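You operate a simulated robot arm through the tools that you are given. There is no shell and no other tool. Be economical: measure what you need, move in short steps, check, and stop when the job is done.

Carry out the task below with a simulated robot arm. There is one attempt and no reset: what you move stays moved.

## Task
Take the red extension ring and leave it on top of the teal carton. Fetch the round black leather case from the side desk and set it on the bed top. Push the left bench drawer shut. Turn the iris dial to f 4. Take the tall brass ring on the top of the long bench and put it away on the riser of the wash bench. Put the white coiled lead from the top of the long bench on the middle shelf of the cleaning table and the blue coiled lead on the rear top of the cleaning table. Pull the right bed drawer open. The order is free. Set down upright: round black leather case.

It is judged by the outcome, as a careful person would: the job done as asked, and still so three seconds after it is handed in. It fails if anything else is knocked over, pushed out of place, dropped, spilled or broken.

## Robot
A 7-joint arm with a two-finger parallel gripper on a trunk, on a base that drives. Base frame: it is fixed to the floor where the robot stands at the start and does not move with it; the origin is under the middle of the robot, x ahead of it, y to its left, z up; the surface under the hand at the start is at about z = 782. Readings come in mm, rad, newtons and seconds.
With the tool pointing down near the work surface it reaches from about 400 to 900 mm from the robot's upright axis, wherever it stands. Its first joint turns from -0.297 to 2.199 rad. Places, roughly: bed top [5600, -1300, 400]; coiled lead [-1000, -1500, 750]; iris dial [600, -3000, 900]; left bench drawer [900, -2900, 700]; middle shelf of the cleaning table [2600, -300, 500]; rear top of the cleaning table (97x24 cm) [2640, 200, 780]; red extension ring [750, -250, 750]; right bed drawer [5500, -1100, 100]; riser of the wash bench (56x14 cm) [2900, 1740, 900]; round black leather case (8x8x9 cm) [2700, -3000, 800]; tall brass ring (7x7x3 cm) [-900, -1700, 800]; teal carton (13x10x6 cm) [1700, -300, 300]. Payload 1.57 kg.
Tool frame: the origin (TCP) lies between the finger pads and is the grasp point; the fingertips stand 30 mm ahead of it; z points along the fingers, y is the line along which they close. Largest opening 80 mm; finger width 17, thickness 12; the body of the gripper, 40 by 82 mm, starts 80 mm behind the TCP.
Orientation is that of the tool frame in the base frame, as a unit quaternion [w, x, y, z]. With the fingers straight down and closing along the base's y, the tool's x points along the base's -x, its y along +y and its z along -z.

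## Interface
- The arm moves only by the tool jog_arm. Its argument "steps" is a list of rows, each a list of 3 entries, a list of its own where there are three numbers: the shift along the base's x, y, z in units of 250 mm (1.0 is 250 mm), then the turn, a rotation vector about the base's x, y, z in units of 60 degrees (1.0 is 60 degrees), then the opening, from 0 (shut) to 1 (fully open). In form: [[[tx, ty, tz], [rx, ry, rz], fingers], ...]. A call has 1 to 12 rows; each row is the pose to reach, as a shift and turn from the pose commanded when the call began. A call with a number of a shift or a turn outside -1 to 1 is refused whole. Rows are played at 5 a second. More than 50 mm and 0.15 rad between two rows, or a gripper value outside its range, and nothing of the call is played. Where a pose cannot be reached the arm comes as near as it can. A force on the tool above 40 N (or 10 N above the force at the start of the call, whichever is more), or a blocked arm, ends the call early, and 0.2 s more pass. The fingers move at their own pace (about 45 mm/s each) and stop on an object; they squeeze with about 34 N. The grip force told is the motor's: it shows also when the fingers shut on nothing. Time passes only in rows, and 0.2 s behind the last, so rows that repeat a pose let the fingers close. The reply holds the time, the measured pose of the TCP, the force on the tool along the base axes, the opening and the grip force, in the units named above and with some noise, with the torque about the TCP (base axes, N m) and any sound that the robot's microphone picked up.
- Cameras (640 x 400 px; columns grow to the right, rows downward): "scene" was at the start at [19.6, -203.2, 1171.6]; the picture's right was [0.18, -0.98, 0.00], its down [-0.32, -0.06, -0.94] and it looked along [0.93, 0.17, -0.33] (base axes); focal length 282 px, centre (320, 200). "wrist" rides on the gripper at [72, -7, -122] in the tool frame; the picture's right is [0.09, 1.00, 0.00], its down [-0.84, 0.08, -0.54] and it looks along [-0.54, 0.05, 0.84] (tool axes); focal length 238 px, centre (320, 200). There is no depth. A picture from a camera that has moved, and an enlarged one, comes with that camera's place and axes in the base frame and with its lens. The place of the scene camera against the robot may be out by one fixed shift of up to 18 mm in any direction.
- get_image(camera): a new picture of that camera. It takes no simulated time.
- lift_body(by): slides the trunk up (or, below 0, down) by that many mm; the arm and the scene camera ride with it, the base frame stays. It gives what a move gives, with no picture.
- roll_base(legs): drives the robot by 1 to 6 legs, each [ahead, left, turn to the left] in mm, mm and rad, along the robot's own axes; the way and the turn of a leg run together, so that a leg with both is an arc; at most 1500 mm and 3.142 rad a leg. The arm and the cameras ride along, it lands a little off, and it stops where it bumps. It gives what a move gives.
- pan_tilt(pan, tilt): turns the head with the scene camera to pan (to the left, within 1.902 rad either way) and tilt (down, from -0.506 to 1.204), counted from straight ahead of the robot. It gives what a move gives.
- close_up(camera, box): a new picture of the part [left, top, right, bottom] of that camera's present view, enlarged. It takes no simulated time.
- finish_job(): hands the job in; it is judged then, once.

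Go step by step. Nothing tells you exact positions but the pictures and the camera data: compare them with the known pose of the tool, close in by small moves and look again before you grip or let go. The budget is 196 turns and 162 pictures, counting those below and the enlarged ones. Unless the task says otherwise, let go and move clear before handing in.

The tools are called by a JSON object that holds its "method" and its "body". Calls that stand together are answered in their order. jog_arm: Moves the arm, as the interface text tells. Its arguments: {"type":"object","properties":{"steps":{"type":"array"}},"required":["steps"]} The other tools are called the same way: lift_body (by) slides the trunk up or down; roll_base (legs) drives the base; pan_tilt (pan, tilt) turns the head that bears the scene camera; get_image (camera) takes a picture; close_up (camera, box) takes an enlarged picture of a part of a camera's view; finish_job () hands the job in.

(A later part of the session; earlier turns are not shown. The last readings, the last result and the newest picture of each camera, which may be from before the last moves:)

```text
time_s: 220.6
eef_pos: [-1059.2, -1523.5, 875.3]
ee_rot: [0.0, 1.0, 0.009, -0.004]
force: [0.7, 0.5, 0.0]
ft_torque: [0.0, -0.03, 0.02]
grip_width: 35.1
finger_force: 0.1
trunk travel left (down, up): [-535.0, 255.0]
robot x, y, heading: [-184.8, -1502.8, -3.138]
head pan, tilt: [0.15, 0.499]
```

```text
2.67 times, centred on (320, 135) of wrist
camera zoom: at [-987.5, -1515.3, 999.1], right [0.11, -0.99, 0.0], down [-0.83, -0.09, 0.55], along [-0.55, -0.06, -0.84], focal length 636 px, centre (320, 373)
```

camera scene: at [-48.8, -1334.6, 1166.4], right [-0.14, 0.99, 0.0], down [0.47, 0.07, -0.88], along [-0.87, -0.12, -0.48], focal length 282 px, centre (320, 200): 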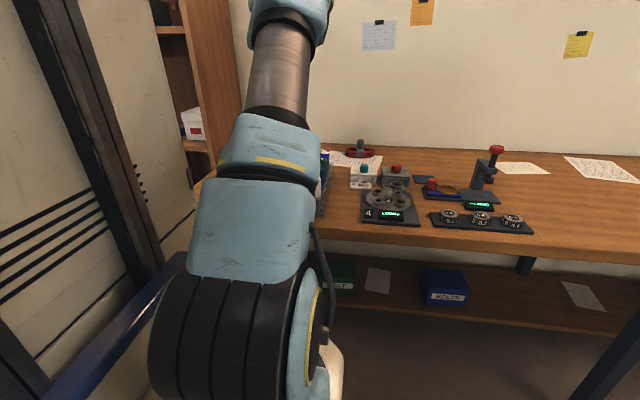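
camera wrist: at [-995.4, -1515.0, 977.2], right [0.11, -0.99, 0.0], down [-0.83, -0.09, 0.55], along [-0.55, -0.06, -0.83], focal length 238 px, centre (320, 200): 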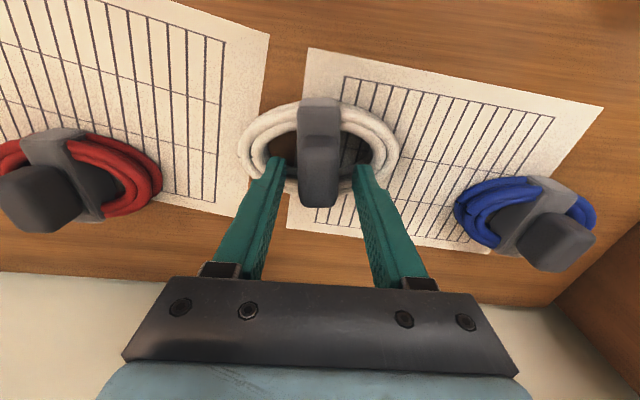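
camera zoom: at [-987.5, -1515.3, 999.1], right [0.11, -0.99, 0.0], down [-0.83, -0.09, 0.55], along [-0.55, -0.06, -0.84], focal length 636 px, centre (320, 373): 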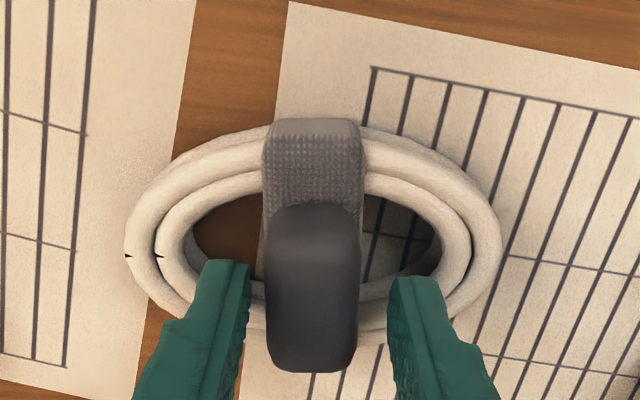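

{"method": "jog_arm", "body": {"steps": [[[0, 0.007, -0.05], [0, 0, 0], 0.44], [[0, 0.007, -0.1], [0, 0, 0], 0.44], [[0, 0.007, -0.14], [0, 0, 0], 0.44], [[0, 0.007, -0.14], [0, 0, 0], 0.1], [[0, 0.007, -0.14], [0, 0, 0], 0.1], [[0, 0.007, -0.14], [0, 0, 0], 0.1]]}}

{"method": "get_image", "body": {"camera": "wrist"}}

```text
time_s: 221.4
eef_pos: [-1059.4, -1521.9, 855.1]
ee_rot: [0.001, 1.0, 0.009, -0.01]
force: [9.1, 1.0, 16.2]
ft_torque: [0.15, -0.4, -0.15]
grip_width: 35.8
finger_force: 0.1
trunk travel left (down, up): [-535.0, 255.0]
robot x, y, heading: [-185.6, -1506.1, -3.141]
head pan, tilt: [0.15, 0.499]
stopped in row 3: the force on the tool passed its limit at 48 N (the readings are from after the stop); the commanded pose is now the measured one
```

```text
61 pictures are left
camera wrist: at [-986.0, -1513.1, 976.6], right [0.11, -0.99, 0.0], down [-0.82, -0.09, 0.56], along [-0.56, -0.06, -0.83], focal length 238 px, centre (320, 200)
```

wrist: 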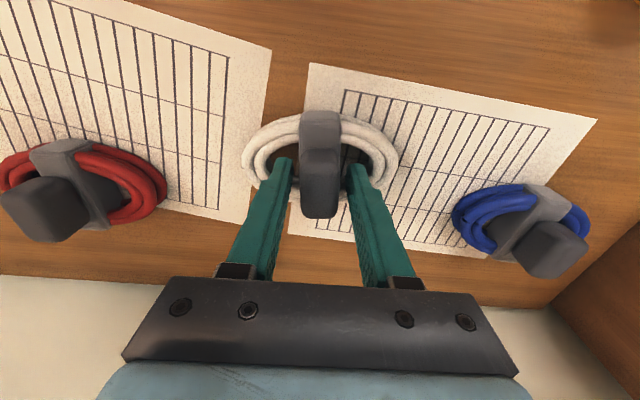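

Same contact height (coil body likely solid there). The plug is between the fingers here; relieve and close.

{"method": "jog_arm", "body": {"steps": [[[0, 0, 0.008], [0, 0, 0], 0.44], [[0, 0, 0.008], [0, 0, 0], 0.1], [[0, 0, 0.008], [0, 0, 0], 0.1], [[0, 0, 0.008], [0, 0, 0], 0.1]]}}

{"method": "get_image", "body": {"camera": "wrist"}}

```text
time_s: 222.4
eef_pos: [-1060.1, -1521.0, 855.1]
ee_rot: [0.001, 1.0, 0.008, -0.011]
force: [-1.5, -0.1, 14.3]
ft_torque: [0.02, 0.1, 0.45]
grip_width: 28.2
finger_force: 34.1
trunk travel left (down, up): [-535.0, 255.0]
robot x, y, heading: [-188.8, -1500.9, -3.136]
head pan, tilt: [0.15, 0.499]
```

```text
60 pictures are left
camera wrist: at [-986.6, -1512.7, 976.6], right [0.11, -0.99, 0.0], down [-0.82, -0.09, 0.56], along [-0.56, -0.06, -0.83], focal length 238 px, centre (320, 200)
```

wrist: 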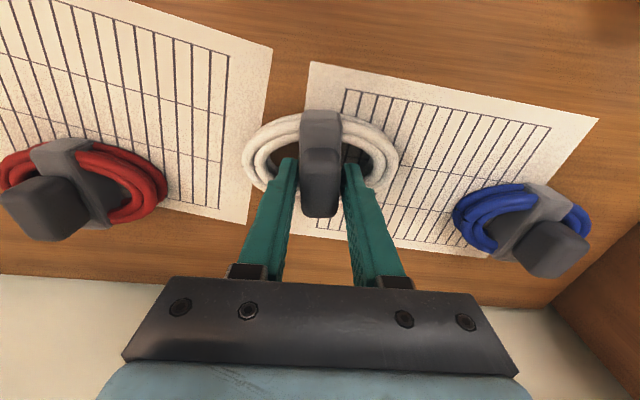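

Gripped the plug (28 mm). Lift and check it follows.

{"method": "jog_arm", "body": {"steps": [[[0, 0, 0.06], [0, 0, 0], 0.1], [[0, 0, 0.2], [0, 0, 0], 0.1], [[0, 0, 0.36], [0, 0, 0], 0.1], [[0.1, 0, 0.5], [0, 0, 0], 0.1], [[0.25, 0, 0.6], [0, 0, 0], 0.1], [[0.42, 0, 0.65], [0, 0, 0], 0.1], [[0.6, 0, 0.68], [0, 0, 0], 0.1], [[0.78, 0, 0.7], [0, 0, 0], 0.1], [[0.9, 0, 0.7], [0, 0, 0], 0.1]]}}

{"method": "get_image", "body": {"camera": "wrist"}}

```text
time_s: 224.4
eef_pos: [-834.5, -1521.5, 1029.3]
ee_rot: [0.001, 1.0, 0.008, -0.009]
force: [-1.4, -0.5, -2.3]
ft_torque: [0.0, -0.03, -0.01]
grip_width: 27.2
finger_force: 33.8
trunk travel left (down, up): [-535.0, 255.0]
robot x, y, heading: [-187.3, -1505.2, -3.139]
head pan, tilt: [0.15, 0.499]
```

```text
59 pictures are left
camera wrist: at [-762.0, -1513.9, 1150.3], right [0.11, -0.99, 0.0], down [-0.82, -0.09, 0.56], along [-0.55, -0.06, -0.83], focal length 238 px, centre (320, 200)
```

wrist: 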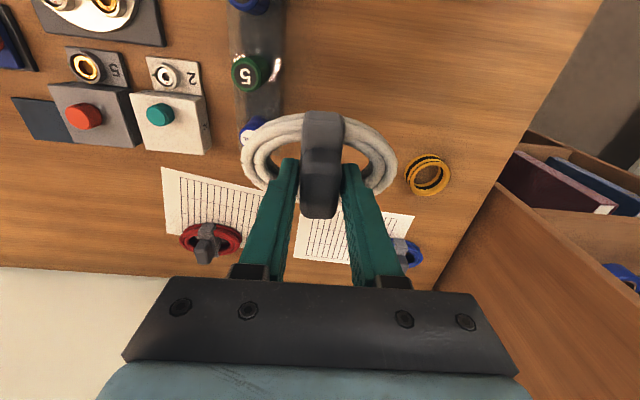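

Holding the white lead. The middle shelf has only ~250 mm headroom, so I'll set it down near the bench's front edge and regrasp the plug with a near-horizontal tool.

{"method": "jog_arm", "body": {"steps": [[[0.15, -0.1, 0], [0, 0, 0], 0.1], [[0.3, -0.2, 0], [0, 0, 0], 0.1], [[0.376, -0.24, -0.15], [0, 0, 0], 0.1], [[0.376, -0.24, -0.32], [0, 0, 0], 0.1], [[0.376, -0.24, -0.5], [0, 0, 0], 0.1], [[0.376, -0.24, -0.62], [0, 0, 0], 0.1], [[0.376, -0.24, -0.66], [0, 0, 0], 0.1], [[0.376, -0.24, -0.68], [0, 0, 0], 0.1], [[0.376, -0.24, -0.69], [0, 0, 0], 0.1], [[0.376, -0.24, -0.7], [0, 0, 0], 0.1]]}}

{"method": "get_image", "body": {"camera": "wrist"}}

```text
time_s: 226.6
eef_pos: [-742.0, -1580.8, 855.3]
ee_rot: [0.001, 1.0, 0.009, -0.01]
force: [-0.2, 0.2, 0.7]
ft_torque: [0.13, 0.07, -0.03]
grip_width: 27.1
finger_force: 33.9
trunk travel left (down, up): [-535.0, 255.0]
robot x, y, heading: [-187.8, -1499.9, -3.139]
head pan, tilt: [0.15, 0.499]
```

```text
58 pictures are left
camera wrist: at [-668.7, -1572.4, 976.8], right [0.11, -0.99, 0.0], down [-0.82, -0.09, 0.56], along [-0.55, -0.06, -0.83], focal length 238 px, centre (320, 200)
```

wrist: 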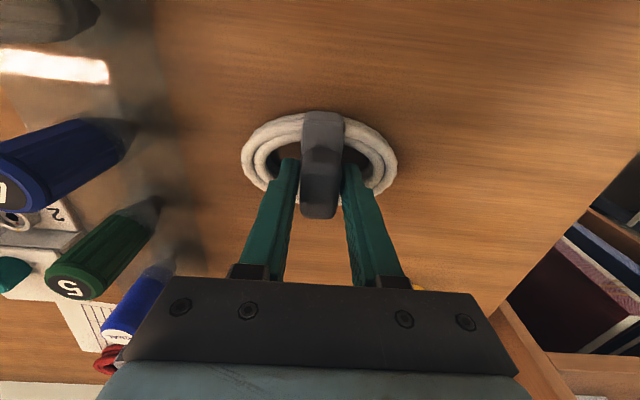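

Touching down. Release, rise and then tilt the tool to about 20° below horizontal while backing toward the robot.

{"method": "jog_arm", "body": {"steps": [[[0, 0, -0.004], [0, 0, 0], 0.1], [[0, 0, -0.004], [0, 0, 0], 0.44], [[0, 0, -0.004], [0, 0, 0], 0.5], [[0, 0, 0.16], [0, 0, 0], 0.5], [[0, 0, 0.34], [0, 0, 0], 0.6], [[0.14, 0, 0.5], [0, 0, 0], 0.6], [[0.14, 0, 0.5], [0, 0, 0], 0.6]]}}

{"method": "roll_base", "body": {"legs": [[-320, 0, 0]]}}

{"method": "jog_arm", "body": {"steps": [[[-0.06, 0, 0], [0, 0.14, 0], 0.6], [[-0.12, 0, 0], [0, 0.28, 0], 0.6], [[-0.18, 0, 0], [0, 0.42, 0], 0.6], [[-0.24, 0, 0], [0, 0.56, 0], 0.6], [[-0.3, 0, 0], [0, 0.7, 0], 0.6], [[-0.36, 0, 0], [0, 0.84, 0], 0.6], [[-0.4, 0, 0], [0, 0.98, 0], 0.6], [[-0.4, 0, 0], [0, 0.98, 0], 0.6]]}}

{"method": "get_image", "body": {"camera": "wrist"}}

```text
refused: row 6 steps farther than a row can; nothing moved
```

```text
time_s: 228.8
eef_pos: [-421.2, -1577.1, 855.9]
ee_rot: [0.001, 1.0, 0.005, -0.011]
force: [0.3, 0.2, -0.4]
ft_torque: [-0.01, -0.01, 0.05]
grip_width: 27.2
finger_force: 34.4
trunk travel left (down, up): [-535.0, 255.0]
robot x, y, heading: [132.1, -1500.4, 3.14]
head pan, tilt: [0.15, 0.499]
```

```text
time_s: 230.6
eef_pos: [-520.7, -1575.2, 855.2]
ee_rot: [-0.001, 0.866, 0.005, -0.5]
force: [0.7, 0.7, -0.3]
ft_torque: [0.02, 0.0, 0.01]
grip_width: 47.9
finger_force: 0.1
trunk travel left (down, up): [-535.0, 255.0]
robot x, y, heading: [135.4, -1498.5, 3.139]
head pan, tilt: [0.15, 0.499]
```

```text
57 pictures are left
camera wrist: at [-380.3, -1568.4, 854.4], right [0.05, -0.99, -0.09], down [0.05, -0.08, 1.0], along [-1.0, -0.06, 0.05], focal length 238 px, centre (320, 200)
```

wrist: 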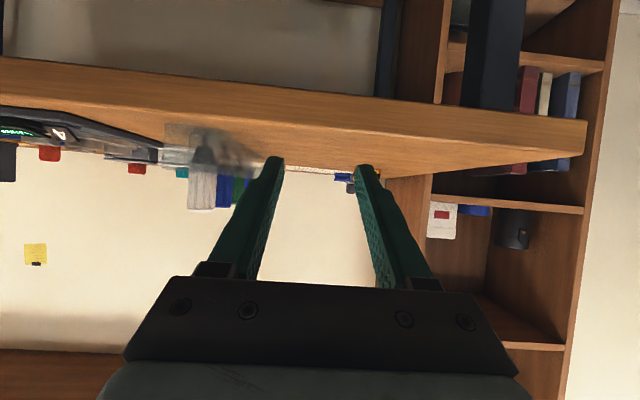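

My release call was refused while the later calls ran, so the white lead was let go in front of the bench and likely fell to the floor. Let me look for it.

{"method": "pan_tilt", "body": {"pan": 0.1, "tilt": 1.1}}

{"method": "get_image", "body": {"camera": "scene"}}

```text
time_s: 231.6
eef_pos: [-521.0, -1575.2, 854.9]
ee_rot: [-0.002, 0.867, 0.005, -0.499]
force: [0.5, 0.7, -0.1]
ft_torque: [-0.02, 0.01, -0.02]
grip_width: 48.1
finger_force: 0.1
trunk travel left (down, up): [-535.0, 255.0]
robot x, y, heading: [129.8, -1500.1, 3.138]
head pan, tilt: [0.099, 1.1]
```

```text
56 pictures are left
camera scene: at [158.1, -1268.1, 1118.8], right [-0.1, 1.0, 0.0], down [0.89, 0.09, -0.45], along [-0.45, -0.04, -0.89], focal length 282 px, centre (320, 200)
```

scene: 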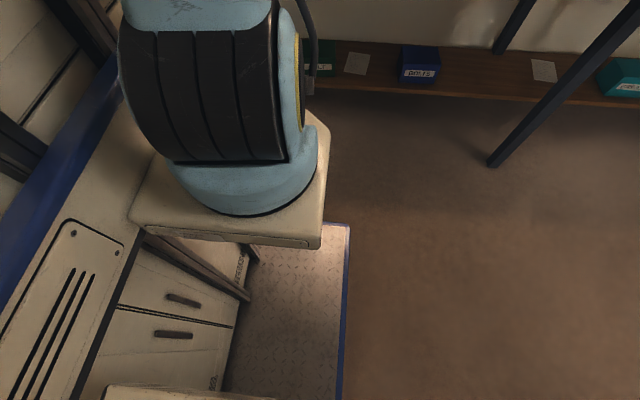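

{"method": "jog_arm", "body": {"steps": [[[0.06, 0, 0.04], [0, -0.14, 0], 0.6], [[0.12, 0, 0.08], [0, -0.28, 0], 0.6], [[0.18, 0, 0.12], [0, -0.42, 0], 0.6], [[0.24, 0, 0.16], [0, -0.56, 0], 0.6], [[0.3, 0, 0.2], [0, -0.7, 0], 0.6], [[0.3, 0, 0.24], [0, -0.84, 0], 0.6], [[0.3, 0, 0.24], [0, -0.98, 0], 0.6], [[0.3, 0, 0.24], [0, -0.98, 0], 0.6]]}}

{"method": "get_image", "body": {"camera": "wrist"}}

```text
time_s: 233.3
eef_pos: [-445.3, -1577.4, 914.0]
ee_rot: [0.0, 1.0, 0.005, -0.008]
force: [0.5, -0.1, -0.7]
ft_torque: [-0.02, -0.03, -0.02]
grip_width: 48.0
finger_force: 0.0
trunk travel left (down, up): [-535.0, 255.0]
robot x, y, heading: [134.9, -1500.9, 3.135]
head pan, tilt: [0.099, 1.1]
```

```text
55 pictures are left
camera wrist: at [-371.6, -1569.0, 1036.3], right [0.1, -0.99, 0.0], down [-0.83, -0.09, 0.56], along [-0.55, -0.06, -0.83], focal length 238 px, centre (320, 200)
```

wrist: 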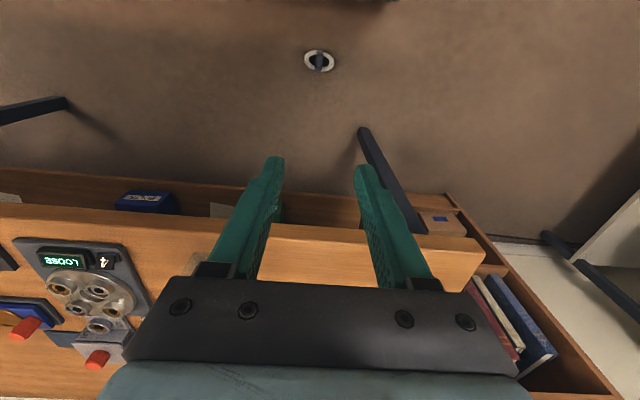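

The lead lies upright on the floor at about (-429, -1572). I'll pick it up: align and lower the trunk.

{"method": "jog_arm", "body": {"steps": [[[0.064, 0.02, 0], [0, 0, 0], 0.6], [[0.064, 0.02, 0], [0, 0, 0], 0.6]]}}

{"method": "lift_body", "body": {"by": -400}}

{"method": "lift_body", "body": {"by": -130}}

{"method": "get_image", "body": {"camera": "wrist"}}

```text
time_s: 233.9
eef_pos: [-428.8, -1570.9, 913.9]
ee_rot: [0.001, 1.0, 0.006, -0.01]
force: [-0.2, -0.2, -0.6]
ft_torque: [0.0, -0.03, 0.0]
grip_width: 48.1
finger_force: 0.0
trunk travel left (down, up): [-535.0, 255.0]
robot x, y, heading: [131.6, -1508.1, 3.134]
head pan, tilt: [0.099, 1.1]
```

```text
time_s: 237.8
eef_pos: [-429.3, -1570.3, 513.7]
ee_rot: [0.001, 1.0, 0.006, -0.009]
force: [0.8, -0.1, -0.1]
ft_torque: [0.01, -0.02, 0.0]
grip_width: 47.8
finger_force: 0.1
trunk travel left (down, up): [-135.0, 655.0]
robot x, y, heading: [129.8, -1502.4, 3.134]
head pan, tilt: [0.099, 1.1]
```

```text
time_s: 239.4
eef_pos: [-429.0, -1570.7, 383.8]
ee_rot: [0.001, 1.0, 0.005, -0.01]
force: [0.3, -0.6, -0.3]
ft_torque: [-0.02, -0.02, 0.02]
grip_width: 48.0
finger_force: 0.0
trunk travel left (down, up): [-5.0, 785.0]
robot x, y, heading: [130.3, -1503.7, 3.137]
head pan, tilt: [0.099, 1.1]
```

```text
54 pictures are left
camera wrist: at [-356.1, -1563.7, 505.7], right [0.1, -0.99, 0.0], down [-0.83, -0.09, 0.56], along [-0.56, -0.06, -0.83], focal length 238 px, centre (320, 200)
```

wrist: 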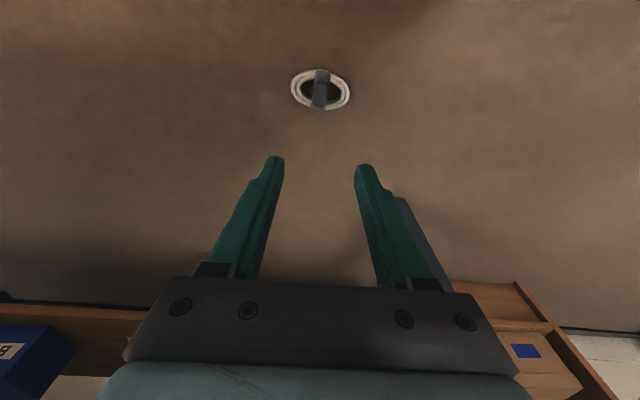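

{"method": "jog_arm", "body": {"steps": [[[-0.01, 0, -0.18], [0, 0, 0], 0.6], [[-0.016, -0.004, -0.36], [0, 0, 0], 0.6], [[-0.016, -0.004, -0.54], [0, 0, 0], 0.6], [[-0.016, -0.004, -0.72], [0, 0, 0], 0.6], [[-0.016, -0.004, -0.9], [0, 0, 0], 0.6], [[-0.016, -0.004, -1.0], [0, 0, 0], 0.5], [[-0.016, -0.004, -1.0], [0, 0, 0], 0.5]]}}

{"method": "get_image", "body": {"camera": "wrist"}}

```text
time_s: 241.0
eef_pos: [-434.6, -1573.8, 133.6]
ee_rot: [0.001, 1.0, 0.005, -0.009]
force: [0.9, 0.9, -0.2]
ft_torque: [0.01, 0.01, 0.01]
grip_width: 39.8
finger_force: 0.1
trunk travel left (down, up): [-5.0, 785.0]
robot x, y, heading: [134.9, -1500.3, 3.137]
head pan, tilt: [0.099, 1.1]
```

```text
53 pictures are left
camera wrist: at [-361.0, -1565.5, 254.7], right [0.1, -0.99, 0.0], down [-0.83, -0.08, 0.56], along [-0.56, -0.06, -0.83], focal length 238 px, centre (320, 200)
```

wrist: 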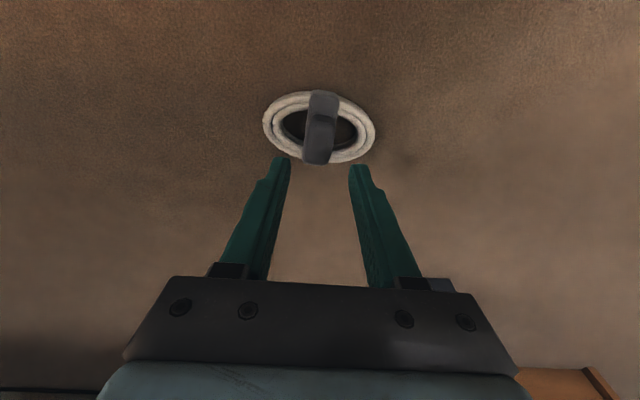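

Within reach. Descend to plug grip height and close.

{"method": "jog_arm", "body": {"steps": [[[0.016, 0.002, -0.08], [0, 0, 0], 0.46], [[0.016, 0.002, -0.16], [0, 0, 0], 0.46], [[0.016, 0.002, -0.22], [0, 0, 0], 0.46], [[0.016, 0.002, -0.235], [0, 0, 0], 0.46], [[0.016, 0.002, -0.235], [0, 0, 0], 0.1], [[0.016, 0.002, -0.235], [0, 0, 0], 0.1], [[0.016, 0.002, -0.235], [0, 0, 0], 0.1]]}}

{"method": "get_image", "body": {"camera": "wrist"}}

```text
time_s: 242.6
eef_pos: [-428.7, -1572.3, 74.9]
ee_rot: [0.001, 1.0, 0.005, -0.01]
force: [0.3, 0.3, 0.9]
ft_torque: [0.01, -0.03, 0.01]
grip_width: 23.3
finger_force: 33.3
trunk travel left (down, up): [-5.0, 785.0]
robot x, y, heading: [128.6, -1502.5, 3.138]
head pan, tilt: [0.099, 1.1]
```

```text
52 pictures are left
camera wrist: at [-356.0, -1565.0, 196.7], right [0.1, -0.99, 0.0], down [-0.83, -0.09, 0.56], along [-0.55, -0.06, -0.83], focal length 238 px, centre (320, 200)
```

wrist: 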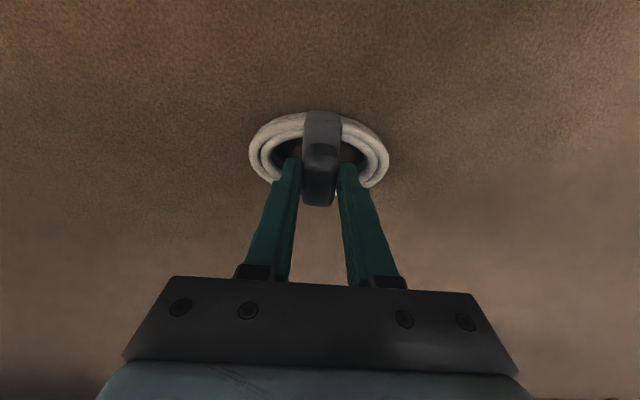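

Gripped. Lift with the arm, then the trunk, and check.

{"method": "jog_arm", "body": {"steps": [[[0, 0, 0.06], [0, 0, 0], 0.1], [[0, 0, 0.22], [0, 0, 0], 0.1], [[0, 0, 0.4], [0, 0, 0], 0.1], [[0.05, 0, 0.58], [0, 0, 0], 0.1], [[0.1, 0, 0.76], [0, 0, 0], 0.1], [[0.12, 0, 0.94], [0, 0, 0], 0.1]]}}

{"method": "lift_body", "body": {"by": 400}}

{"method": "lift_body", "body": {"by": 250}}

{"method": "get_image", "body": {"camera": "wrist"}}

```text
time_s: 244.0
eef_pos: [-399.3, -1571.8, 309.5]
ee_rot: [0.001, 1.0, 0.005, -0.009]
force: [0.3, 0.9, -1.4]
ft_torque: [0.01, -0.02, 0.0]
grip_width: 23.3
finger_force: 33.8
trunk travel left (down, up): [-5.0, 785.0]
robot x, y, heading: [131.2, -1500.9, 3.14]
head pan, tilt: [0.099, 1.1]
```

```text
time_s: 247.8
eef_pos: [-398.9, -1572.9, 709.2]
ee_rot: [0.001, 1.0, 0.004, -0.01]
force: [1.0, 0.5, -1.5]
ft_torque: [-0.01, -0.02, 0.01]
grip_width: 23.3
finger_force: 34.5
trunk travel left (down, up): [-405.0, 385.0]
robot x, y, heading: [131.1, -1501.5, 3.139]
head pan, tilt: [0.099, 1.1]
```

```text
time_s: 250.4
eef_pos: [-399.6, -1572.4, 960.1]
ee_rot: [0.001, 1.0, 0.005, -0.009]
force: [-1.1, 0.6, -2.2]
ft_torque: [0.01, -0.03, -0.02]
grip_width: 23.2
finger_force: 34.0
trunk travel left (down, up): [-655.0, 135.0]
robot x, y, heading: [131.1, -1499.7, 3.136]
head pan, tilt: [0.099, 1.1]
```

```text
51 pictures are left
camera wrist: at [-326.3, -1564.7, 1081.0], right [0.1, -0.99, 0.0], down [-0.83, -0.09, 0.56], along [-0.56, -0.06, -0.83], focal length 238 px, centre (320, 200)
```

wrist: 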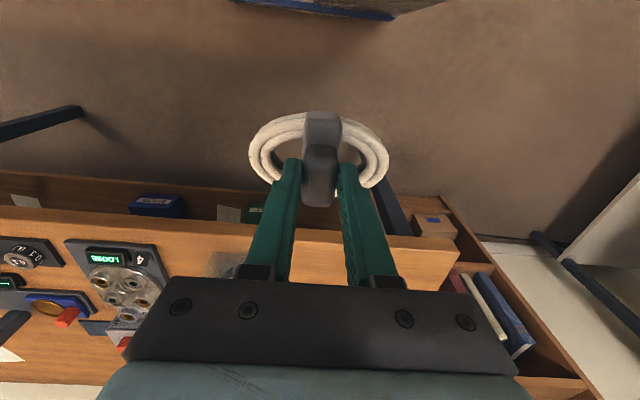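

Lead held. Set it on the bench's clear front area: base ahead 200, then arm.

{"method": "roll_base", "body": {"legs": [[200, 0, 0]]}}

{"method": "jog_arm", "body": {"steps": [[[-0.18, -0.01, 0], [0, 0, 0], 0.1], [[-0.36, -0.02, -0.02], [0, 0, 0], 0.1], [[-0.52, -0.02, -0.1], [0, 0, 0], 0.1], [[-0.52, -0.02, -0.25], [0, 0, 0], 0.1], [[-0.52, -0.02, -0.36], [0, 0, 0], 0.1], [[-0.52, -0.02, -0.39], [0, 0, 0], 0.1], [[-0.52, -0.02, -0.4], [0, 0, 0], 0.1], [[-0.52, -0.02, -0.41], [0, 0, 0], 0.1]]}}

{"method": "get_image", "body": {"camera": "wrist"}}

```text
time_s: 251.9
eef_pos: [-598.0, -1570.6, 959.0]
ee_rot: [0.001, 1.0, 0.005, -0.009]
force: [-0.6, 0.7, -2.5]
ft_torque: [-0.04, -0.01, 0.01]
grip_width: 23.6
finger_force: 34.2
trunk travel left (down, up): [-655.0, 135.0]
robot x, y, heading: [-66.3, -1504.8, 3.134]
head pan, tilt: [0.099, 1.1]
```

```text
time_s: 253.3
eef_pos: [-726.1, -1576.5, 873.3]
ee_rot: [0.001, 1.0, 0.005, -0.012]
force: [13.3, 4.6, 26.3]
ft_torque: [0.23, 0.03, -0.05]
grip_width: 23.3
finger_force: 34.1
trunk travel left (down, up): [-655.0, 135.0]
robot x, y, heading: [-63.4, -1498.0, 3.135]
head pan, tilt: [0.099, 1.1]
stopped in row 6: the force on the tool passed its limit at 45 N (the readings are from after the stop); the commanded pose is now the measured one
```

```text
50 pictures are left
camera wrist: at [-652.7, -1568.6, 994.8], right [0.1, -0.99, 0.0], down [-0.82, -0.08, 0.56], along [-0.56, -0.06, -0.83], focal length 238 px, centre (320, 200)
```

wrist: 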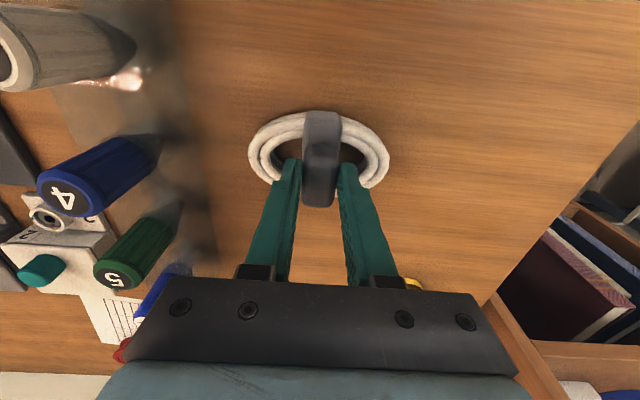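

Set down on the bench (surface ≈798). Release and rise (this call only).

{"method": "jog_arm", "body": {"steps": [[[0, 0, 0.006], [0, 0, 0], 0.1], [[0, 0, 0.006], [0, 0, 0], 0.5], [[0, 0, 0.006], [0, 0, 0], 0.5], [[0, 0, 0.12], [0, 0, 0], 0.5], [[0, 0, 0.3], [0, 0, 0], 0.6], [[0, 0, 0.48], [0, 0, 0], 0.6]]}}

{"method": "get_image", "body": {"camera": "wrist"}}

```text
time_s: 254.7
eef_pos: [-727.7, -1578.1, 990.1]
ee_rot: [0.001, 1.0, 0.005, -0.011]
force: [0.0, 0.6, -1.5]
ft_torque: [0.0, 0.0, -0.03]
grip_width: 48.0
finger_force: 0.0
trunk travel left (down, up): [-655.0, 135.0]
robot x, y, heading: [-68.9, -1499.5, 3.135]
head pan, tilt: [0.099, 1.1]
```

```text
49 pictures are left
camera wrist: at [-653.0, -1570.6, 1111.5], right [0.1, -0.99, 0.0], down [-0.82, -0.08, 0.56], along [-0.56, -0.06, -0.83], focal length 238 px, centre (320, 200)
```

wrist: 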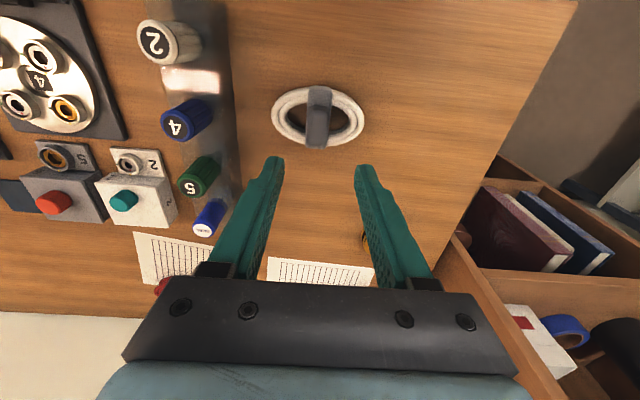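

White lead is flat on the bench at (-728, -1579). Back the base off with the empty hand.

{"method": "roll_base", "body": {"legs": [[-340, 0, 0.006]]}}

{"method": "jog_arm", "body": {"steps": [[[-0.03, 0, -0.02], [0, 0.14, 0], 0.6], [[-0.06, 0, -0.08], [0, 0.28, 0], 0.6], [[-0.09, 0, -0.14], [0, 0.42, 0], 0.6], [[-0.12, 0, -0.2], [0, 0.56, 0], 0.6], [[-0.15, 0, -0.26], [0, 0.7, 0], 0.6], [[-0.18, 0, -0.34], [0, 0.84, 0], 0.6], [[-0.2, 0, -0.42], [0, 0.98, 0], 0.6], [[-0.2, 0, -0.46], [0, 0.98, 0], 0.6]]}}

{"method": "get_image", "body": {"camera": "wrist"}}

```text
time_s: 256.9
eef_pos: [-385.6, -1584.6, 989.8]
ee_rot: [0.001, 1.0, 0.009, -0.012]
force: [1.2, -2.1, 0.0]
ft_torque: [-0.01, 0.0, -0.01]
grip_width: 47.8
finger_force: 0.1
trunk travel left (down, up): [-655.0, 135.0]
robot x, y, heading: [279.4, -1496.7, -3.134]
head pan, tilt: [0.099, 1.1]
```

```text
time_s: 258.7
eef_pos: [-435.5, -1584.9, 876.4]
ee_rot: [-0.002, 0.865, 0.01, -0.502]
force: [0.9, -0.4, 0.2]
ft_torque: [-0.01, -0.01, 0.01]
grip_width: 48.2
finger_force: 0.1
trunk travel left (down, up): [-655.0, 135.0]
robot x, y, heading: [274.3, -1506.6, -3.139]
head pan, tilt: [0.099, 1.1]
```

```text
48 pictures are left
camera wrist: at [-294.8, -1576.2, 875.6], right [0.06, -0.99, -0.09], down [0.06, -0.09, 0.99], along [-1.0, -0.06, 0.05], focal length 238 px, centre (320, 200)
```

wrist: 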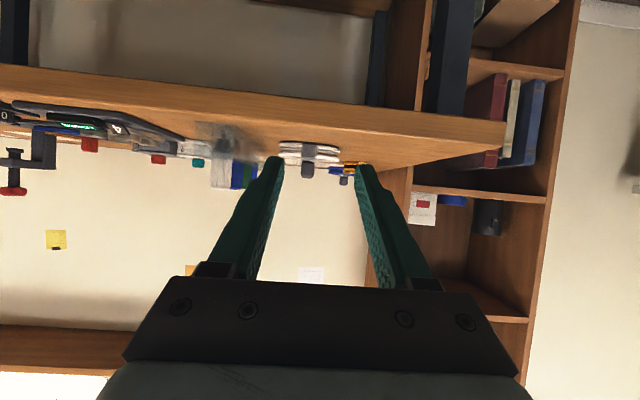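

Plug seen at z≈838–860, y≈-1576. Align y and drive forward 270 mm.

{"method": "jog_arm", "body": {"steps": [[[0, 0.034, 0], [0, 0, 0], 0.6], [[0, 0.034, 0], [0, 0, 0], 0.6]]}}

{"method": "roll_base", "body": {"legs": [[250, 0, 0]]}}

{"method": "get_image", "body": {"camera": "wrist"}}

```text
time_s: 259.3
eef_pos: [-434.5, -1576.9, 874.7]
ee_rot: [-0.004, 0.866, 0.009, -0.501]
force: [-0.2, -0.3, -0.1]
ft_torque: [-0.04, 0.0, 0.05]
grip_width: 48.3
finger_force: 0.1
trunk travel left (down, up): [-655.0, 135.0]
robot x, y, heading: [275.3, -1501.2, -3.135]
head pan, tilt: [0.099, 1.1]
```

```text
time_s: 261.1
eef_pos: [-686.4, -1575.7, 875.5]
ee_rot: [-0.003, 0.866, 0.009, -0.501]
force: [-0.3, 0.7, -0.3]
ft_torque: [0.0, 0.02, 0.02]
grip_width: 48.0
finger_force: 0.0
trunk travel left (down, up): [-655.0, 135.0]
robot x, y, heading: [24.0, -1501.7, -3.141]
head pan, tilt: [0.099, 1.1]
```

```text
47 pictures are left
camera wrist: at [-545.6, -1568.0, 875.6], right [0.06, -0.99, -0.09], down [0.05, -0.09, 0.99], along [-1.0, -0.06, 0.05], focal length 238 px, centre (320, 200)
```

wrist: 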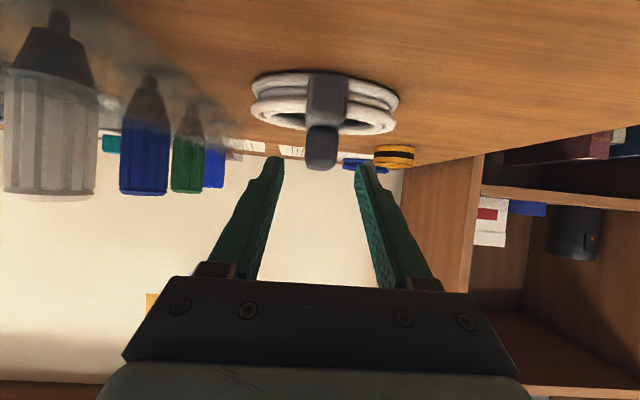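

Aligned. Advance along the tool axis and close on the plug.

{"method": "jog_arm", "body": {"steps": [[[-0.08, -0.002, -0.03], [0, 0, 0], 0.6], [[-0.166, -0.002, -0.08], [0, 0, 0], 0.6], [[-0.166, -0.002, -0.08], [0, 0, 0], 0.1], [[-0.166, -0.002, -0.08], [0, 0, 0], 0.1], [[-0.166, -0.002, -0.08], [0, 0, 0], 0.1]]}}

{"method": "get_image", "body": {"camera": "wrist"}}

```text
time_s: 262.3
eef_pos: [-726.4, -1576.0, 855.5]
ee_rot: [-0.004, 0.865, 0.008, -0.501]
force: [-0.8, -0.4, -0.9]
ft_torque: [-0.05, 0.03, -0.02]
grip_width: 23.7
finger_force: 26.5
trunk travel left (down, up): [-655.0, 135.0]
robot x, y, heading: [26.3, -1503.0, -3.14]
head pan, tilt: [0.099, 1.1]
```

```text
46 pictures are left
camera wrist: at [-586.7, -1568.8, 855.8], right [0.06, -0.99, -0.09], down [0.05, -0.09, 0.99], along [-1.0, -0.06, 0.05], focal length 238 px, centre (320, 200)
```

wrist: 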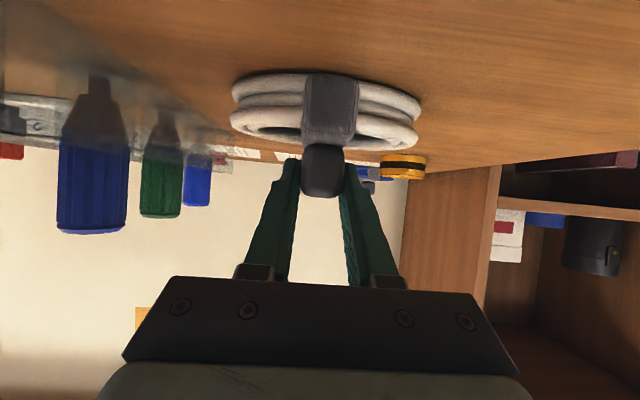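

Gripped with a near-horizontal tool (TCP 57 mm above the coil's base). Lift and back away from the bench.

{"method": "jog_arm", "body": {"steps": [[[0, 0, 0.06], [0, 0, 0], 0.1], [[0, 0, 0.2], [0, 0, 0], 0.1], [[0, 0, 0.36], [0, 0, 0], 0.1], [[0.1, 0, 0.5], [0, 0, 0], 0.1], [[0.2, 0, 0.5], [0, 0, 0], 0.1]]}}

{"method": "roll_base", "body": {"legs": [[-1500, 0, 0], [-1180, 0, 0], [0, 0, -1.571]]}}

{"method": "pan_tilt", "body": {"pan": -0.1, "tilt": 0.4}}

{"method": "get_image", "body": {"camera": "wrist"}}

{"method": "get_image", "body": {"camera": "scene"}}

```text
time_s: 263.5
eef_pos: [-676.7, -1576.5, 982.5]
ee_rot: [-0.003, 0.866, 0.008, -0.5]
force: [-0.3, -0.7, -1.2]
ft_torque: [0.01, -0.01, 0.0]
grip_width: 23.4
finger_force: 34.2
trunk travel left (down, up): [-655.0, 135.0]
robot x, y, heading: [28.7, -1501.2, -3.14]
head pan, tilt: [0.099, 1.1]
```

```text
time_s: 280.5
eef_pos: [2679.2, -814.3, 983.3]
ee_rot: [0.362, -0.609, 0.614, 0.347]
force: [-0.5, 0.4, -1.8]
ft_torque: [0.0, 0.0, -0.01]
grip_width: 23.6
finger_force: 33.9
trunk travel left (down, up): [-655.0, 135.0]
robot x, y, heading: [2733.5, -1518.3, 1.548]
head pan, tilt: [0.099, 1.1]
```

```text
time_s: 281.6
eef_pos: [2678.9, -813.6, 983.3]
ee_rot: [0.363, -0.608, 0.615, 0.346]
force: [0.0, 0.7, -2.7]
ft_torque: [-0.01, 0.01, 0.02]
grip_width: 23.6
finger_force: 34.1
trunk travel left (down, up): [-655.0, 135.0]
robot x, y, heading: [2735.0, -1518.7, 1.549]
head pan, tilt: [-0.099, 0.4]
```

```text
45 pictures are left
camera wrist: at [2681.8, -955.6, 982.7], right [-1.0, -0.03, -0.09], down [-0.09, -0.05, 0.99], along [-0.03, 1.0, 0.05], focal length 238 px, centre (320, 200)
```

wrist: 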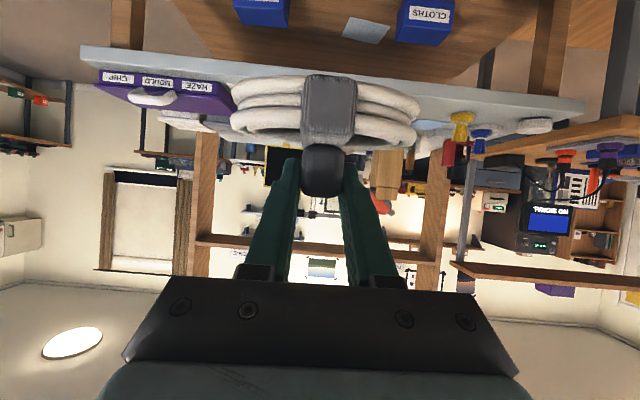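

```text
44 pictures are left
camera scene: at [2980.7, -1500.3, 1295.5], right [0.99, -0.12, 0.0], down [-0.05, -0.39, -0.92], along [0.11, 0.91, -0.39], focal length 282 px, centre (320, 200)
```

scene: 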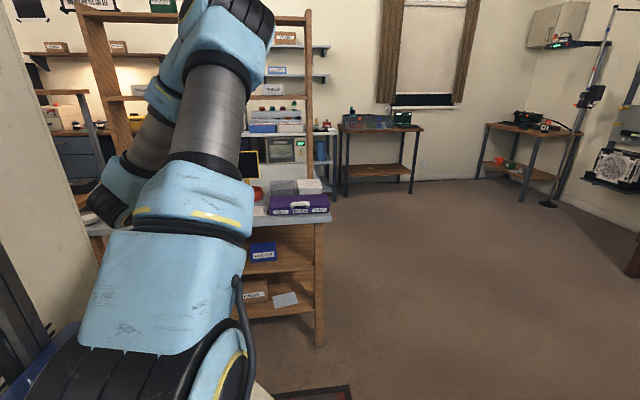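

Lead held; facing the cleaning table. Lower the trunk by 390 mm (well clear of the table).

{"method": "lift_body", "body": {"by": -390}}

{"method": "roll_base", "body": {"legs": [[0, 0, 0.022]]}}

{"method": "get_image", "body": {"camera": "wrist"}}

{"method": "get_image", "body": {"camera": "scene"}}

```text
time_s: 285.3
eef_pos: [2679.7, -814.3, 593.2]
ee_rot: [0.362, -0.609, 0.615, 0.346]
force: [0.7, -0.2, -1.2]
ft_torque: [-0.03, 0.02, -0.03]
grip_width: 23.8
finger_force: 34.2
trunk travel left (down, up): [-265.0, 525.0]
robot x, y, heading: [2733.7, -1516.6, 1.55]
head pan, tilt: [-0.099, 0.4]
```

```text
time_s: 286.1
eef_pos: [2663.7, -814.6, 592.9]
ee_rot: [-0.357, 0.616, -0.608, -0.351]
force: [0.3, 0.3, -2.0]
ft_torque: [-0.04, -0.01, 0.03]
grip_width: 23.7
finger_force: 33.5
trunk travel left (down, up): [-265.0, 525.0]
robot x, y, heading: [2737.3, -1515.8, 1.569]
head pan, tilt: [-0.099, 0.4]
```

```text
43 pictures are left
camera wrist: at [2669.6, -956.8, 592.7], right [-0.99, -0.05, -0.09], down [-0.09, -0.05, 0.99], along [-0.05, 1.0, 0.05], focal length 238 px, centre (320, 200)
```

wrist: 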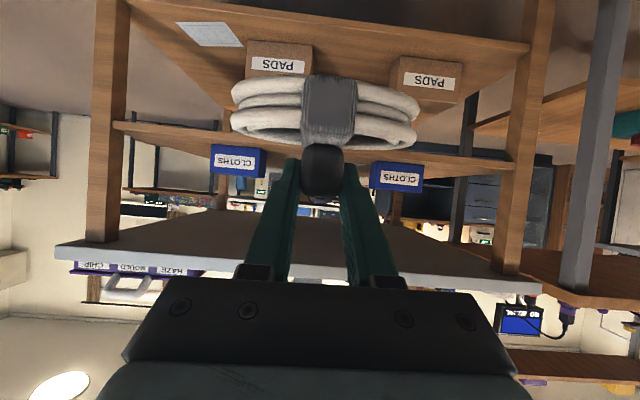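

```text
42 pictures are left
camera scene: at [2980.5, -1495.1, 905.5], right [0.99, -0.1, 0.0], down [-0.04, -0.39, -0.92], along [0.09, 0.92, -0.39], focal length 282 px, centre (320, 200)
```

scene: 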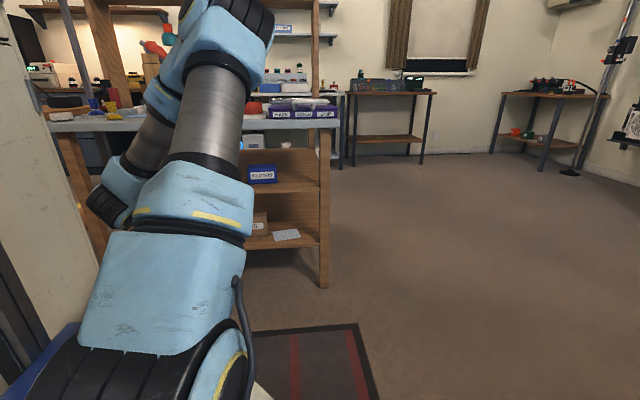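

The gap between the cloth boxes centres at x≈2652; shelf z≈500, top underside ≈720. Align and drive in until the coil is just before the shelf edge.

{"method": "jog_arm", "body": {"steps": [[[-0.044, 0, -0.06], [0, 0, 0], 0.1], [[-0.044, 0, -0.09], [0, 0, 0], 0.1]]}}

{"method": "roll_base", "body": {"legs": [[310, 0, 0]]}}

{"method": "get_image", "body": {"camera": "wrist"}}

{"method": "get_image", "body": {"camera": "scene"}}

```text
time_s: 286.7
eef_pos: [2653.0, -814.4, 569.2]
ee_rot: [-0.359, 0.615, -0.608, -0.351]
force: [-0.2, -0.8, -2.1]
ft_torque: [0.0, 0.02, -0.01]
grip_width: 23.5
finger_force: 33.5
trunk travel left (down, up): [-265.0, 525.0]
robot x, y, heading: [2734.6, -1516.7, 1.569]
head pan, tilt: [-0.099, 0.4]
```

```text
time_s: 288.8
eef_pos: [2656.6, -505.0, 569.8]
ee_rot: [-0.359, 0.615, -0.61, -0.349]
force: [-0.5, 0.3, -1.3]
ft_torque: [-0.03, 0.0, 0.01]
grip_width: 23.3
finger_force: 33.5
trunk travel left (down, up): [-265.0, 525.0]
robot x, y, heading: [2734.5, -1206.4, 1.564]
head pan, tilt: [-0.099, 0.4]
```

```text
41 pictures are left
camera wrist: at [2663.5, -645.9, 569.9], right [-0.99, -0.05, -0.09], down [-0.09, -0.05, 0.99], along [-0.05, 1.0, 0.05], focal length 238 px, centre (320, 200)
```

wrist: 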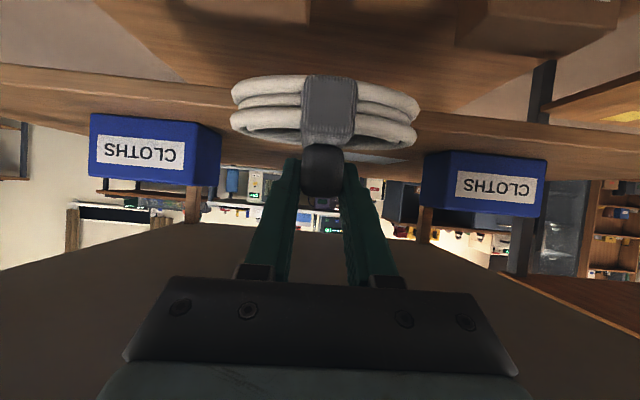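

```text
40 pictures are left
camera scene: at [2982.2, -1185.7, 905.5], right [0.99, -0.11, 0.0], down [-0.04, -0.39, -0.92], along [0.1, 0.92, -0.39], focal length 282 px, centre (320, 200)
```

scene: 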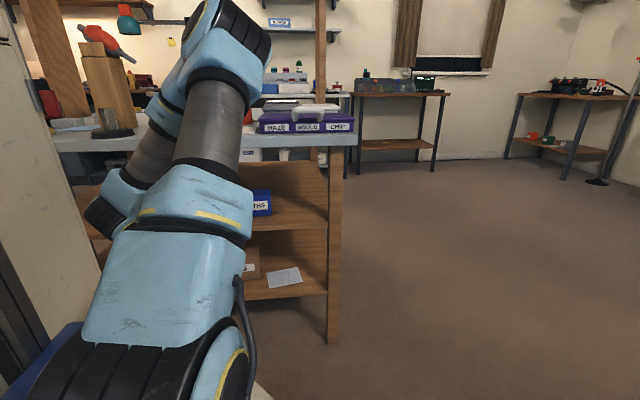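

Clearance looks fine; raise 8 mm and insert 165 mm with the arm (force-monitored).

{"method": "jog_arm", "body": {"steps": [[[-0.01, 0, 0.032], [0, 0, 0], 0.1], [[-0.012, 0.1, 0.032], [0, 0, 0], 0.1], [[-0.014, 0.2, 0.032], [0, 0, 0], 0.1], [[-0.016, 0.3, 0.032], [0, 0, 0], 0.1], [[-0.016, 0.4, 0.032], [0, 0, 0], 0.1], [[-0.016, 0.5, 0.032], [0, 0, 0], 0.1], [[-0.016, 0.6, 0.032], [0, 0, 0], 0.1], [[-0.016, 0.66, 0.032], [0, 0, 0], 0.1], [[-0.016, 0.66, 0.032], [0, 0, 0], 0.1]]}}

{"method": "get_image", "body": {"camera": "wrist"}}

```text
time_s: 290.8
eef_pos: [2653.1, -338.7, 578.8]
ee_rot: [-0.359, 0.615, -0.61, -0.349]
force: [-0.3, 0.7, -1.2]
ft_torque: [0.0, 0.0, 0.01]
grip_width: 23.6
finger_force: 33.9
trunk travel left (down, up): [-265.0, 525.0]
robot x, y, heading: [2733.9, -1208.8, 1.566]
head pan, tilt: [-0.099, 0.4]
```

```text
39 pictures are left
camera wrist: at [2659.0, -480.6, 578.9], right [-0.99, -0.05, -0.09], down [-0.09, -0.05, 0.99], along [-0.05, 1.0, 0.05], focal length 238 px, centre (320, 200)
```

wrist: 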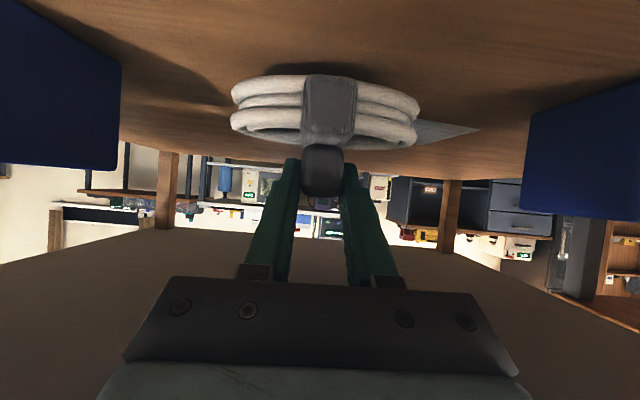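

Coil is over the shelf. Go 28 mm deeper, then lower gently to contact.

{"method": "jog_arm", "body": {"steps": [[[0, 0.06, 0], [0, 0, 0], 0.1], [[0, 0.112, 0], [0, 0, 0], 0.1], [[0, 0.112, -0.03], [0, 0, 0], 0.1], [[0, 0.112, -0.05], [0, 0, 0], 0.1], [[0, 0.112, -0.062], [0, 0, 0], 0.1], [[0, 0.112, -0.074], [0, 0, 0], 0.1], [[0, 0.112, -0.084], [0, 0, 0], 0.1], [[0, 0.112, -0.084], [0, 0, 0], 0.1]]}}

{"method": "get_image", "body": {"camera": "wrist"}}

```text
time_s: 292.3
eef_pos: [2654.7, -308.2, 565.4]
ee_rot: [-0.363, 0.612, -0.607, -0.354]
force: [2.1, -2.7, 10.8]
ft_torque: [-0.48, 0.35, 0.21]
grip_width: 23.3
finger_force: 34.0
trunk travel left (down, up): [-265.0, 525.0]
robot x, y, heading: [2734.6, -1207.7, 1.561]
head pan, tilt: [-0.099, 0.4]
stopped in row 7: the force on the tool passed its limit at 42 N (the readings are from after the stop); the commanded pose is now the measured one
```

```text
38 pictures are left
camera wrist: at [2659.1, -450.7, 563.5], right [-0.99, -0.04, -0.1], down [-0.09, -0.07, 0.99], along [-0.05, 1.0, 0.06], focal length 238 px, centre (320, 200)
```

wrist: 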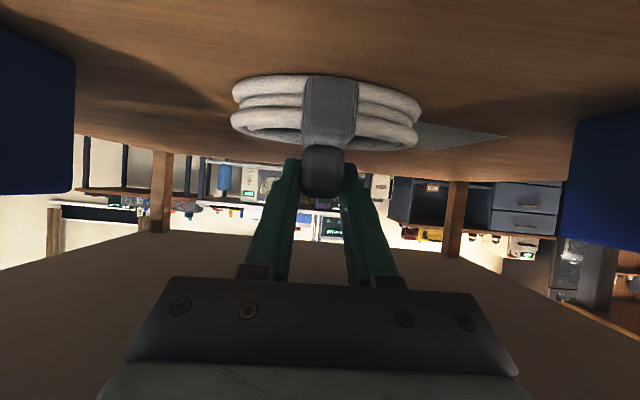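

Contact with the shelf (≈508). Open the fingers.

{"method": "jog_arm", "body": {"steps": [[[0, 0, 0.006], [0, 0, 0], 0.1], [[0, 0, 0.006], [0, 0, 0], 0.55], [[0, 0, 0.006], [0, 0, 0], 0.6], [[0, 0, 0.006], [0, 0, 0], 0.6]]}}

{"method": "get_image", "body": {"camera": "wrist"}}

```text
time_s: 293.3
eef_pos: [2653.8, -309.4, 565.4]
ee_rot: [-0.363, 0.612, -0.608, -0.352]
force: [-0.6, -0.8, 0.4]
ft_torque: [0.05, 0.02, 0.0]
grip_width: 48.0
finger_force: 0.0
trunk travel left (down, up): [-265.0, 525.0]
robot x, y, heading: [2733.1, -1205.7, 1.563]
head pan, tilt: [-0.099, 0.4]
```

```text
37 pictures are left
camera wrist: at [2659.4, -450.9, 563.1], right [-0.99, -0.04, -0.1], down [-0.09, -0.06, 0.99], along [-0.05, 1.0, 0.06], focal length 238 px, centre (320, 200)
```

wrist: 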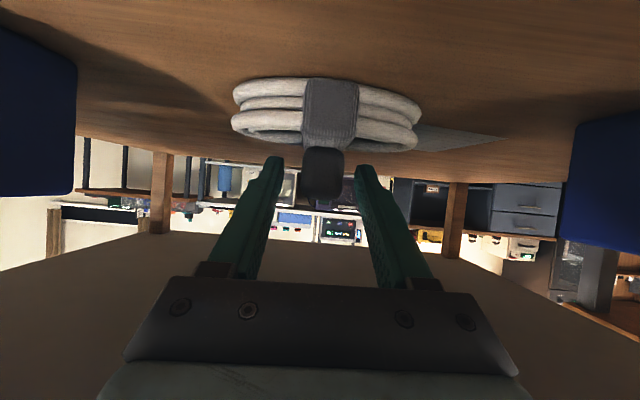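

Released, the coil rests flat. Withdraw backward with a slight rise.

{"method": "jog_arm", "body": {"steps": [[[0, -0.06, 0.02], [0, 0, 0], 0.6], [[0, -0.14, 0.05], [0, 0, 0], 0.6], [[0, -0.24, 0.06], [0, 0, 0], 0.6], [[0, -0.36, 0.06], [0, 0, 0], 0.6], [[0, -0.5, 0.06], [0, 0, 0], 0.6], [[0, -0.66, 0.06], [0, 0, 0], 0.6], [[0, -0.8, 0.06], [0, 0, 0], 0.6]]}}

{"method": "get_image", "body": {"camera": "wrist"}}

```text
time_s: 294.9
eef_pos: [2654.5, -508.6, 580.1]
ee_rot: [-0.362, 0.612, -0.608, -0.352]
force: [0.2, -0.5, -0.8]
ft_torque: [0.03, -0.01, -0.01]
grip_width: 48.0
finger_force: 0.0
trunk travel left (down, up): [-265.0, 525.0]
robot x, y, heading: [2735.7, -1206.0, 1.567]
head pan, tilt: [-0.099, 0.4]
```

```text
36 pictures are left
camera wrist: at [2659.7, -651.2, 578.2], right [-0.99, -0.04, -0.1], down [-0.09, -0.06, 0.99], along [-0.05, 1.0, 0.06], focal length 238 px, centre (320, 200)
```

wrist: 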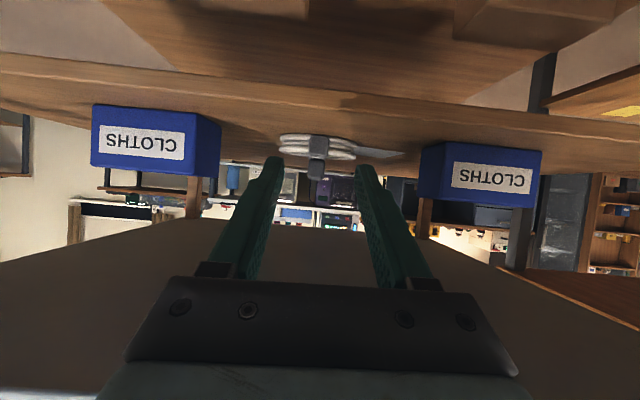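

White lead is on the middle shelf. Back off, raise the trunk, half-untilt the tool and return to the long bench for the blue lead.

{"method": "roll_base", "body": {"legs": [[-300, 0, 0]]}}

{"method": "lift_body", "body": {"by": 390}}

{"method": "jog_arm", "body": {"steps": [[[0, 0, 0], [-0.12, 0, 0], 0.6], [[0, -0.04, 0.04], [-0.25, 0, 0], 0.6], [[0, -0.08, 0.08], [-0.38, 0, 0], 0.6], [[0, -0.12, 0.12], [-0.5, 0, 0], 0.6], [[0, -0.16, 0.16], [-0.5, 0, 0], 0.6]]}}

{"method": "roll_base", "body": {"legs": [[0, 0, 1.574], [1500, 0, 0], [1250, 0, 0], [0, 140, 0]]}}

```text
time_s: 296.9
eef_pos: [2651.4, -804.9, 579.3]
ee_rot: [-0.362, 0.613, -0.608, -0.353]
force: [0.3, -0.2, -0.1]
ft_torque: [0.01, 0.02, -0.05]
grip_width: 47.7
finger_force: 0.0
trunk travel left (down, up): [-265.0, 525.0]
robot x, y, heading: [2731.9, -1503.1, 1.566]
head pan, tilt: [-0.099, 0.4]
```

```text
time_s: 300.7
eef_pos: [2650.9, -804.5, 969.5]
ee_rot: [-0.362, 0.613, -0.608, -0.352]
force: [0.7, 0.1, 0.3]
ft_torque: [0.01, 0.0, 0.0]
grip_width: 47.7
finger_force: 0.1
trunk travel left (down, up): [-655.0, 135.0]
robot x, y, heading: [2733.6, -1501.5, 1.563]
head pan, tilt: [-0.099, 0.4]
```

```text
time_s: 301.9
eef_pos: [2651.5, -844.5, 1010.7]
ee_rot: [-0.19, 0.686, -0.678, -0.183]
force: [0.5, 1.5, -0.5]
ft_torque: [0.0, 0.0, -0.01]
grip_width: 48.0
finger_force: 0.1
trunk travel left (down, up): [-655.0, 135.0]
robot x, y, heading: [2730.8, -1503.7, 1.562]
head pan, tilt: [-0.099, 0.4]
```

```text
time_s: 320.0
eef_pos: [-661.4, -1800.2, 1010.4]
ee_rot: [-0.001, 0.964, 0.023, -0.265]
force: [0.9, -1.4, 0.6]
ft_torque: [0.01, 0.02, -0.01]
grip_width: 47.9
finger_force: 0.2
trunk travel left (down, up): [-655.0, 135.0]
robot x, y, heading: [-3.0, -1695.3, -3.109]
head pan, tilt: [-0.099, 0.4]
```

Heading drifted a bit; correct it and shift right, then look.

{"method": "roll_base", "body": {"legs": [[0, -60, -0.033], [130, 0, 0]]}}

{"method": "get_image", "body": {"camera": "wrist"}}

```text
time_s: 321.8
eef_pos: [-795.3, -1720.7, 1010.3]
ee_rot: [-0.006, 0.964, 0.008, -0.265]
force: [-0.2, -0.7, 0.1]
ft_torque: [0.02, 0.01, 0.01]
grip_width: 48.0
finger_force: 0.1
trunk travel left (down, up): [-655.0, 135.0]
robot x, y, heading: [-136.9, -1637.5, -3.143]
head pan, tilt: [-0.099, 0.4]
```

```text
35 pictures are left
camera wrist: at [-671.2, -1713.4, 1079.3], right [0.09, -0.99, -0.06], down [-0.44, -0.1, 0.89], along [-0.89, -0.06, -0.45], focal length 238 px, centre (320, 200)
```

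wrist: 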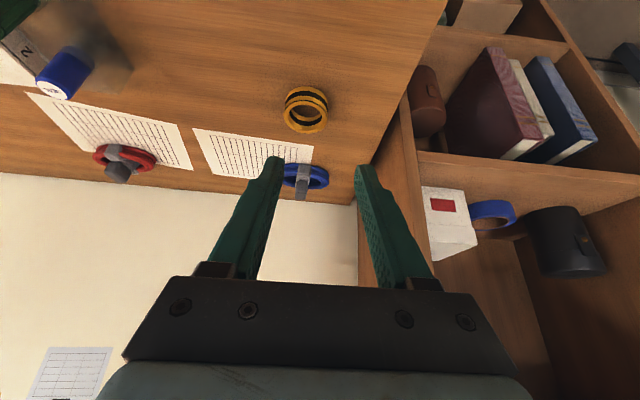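

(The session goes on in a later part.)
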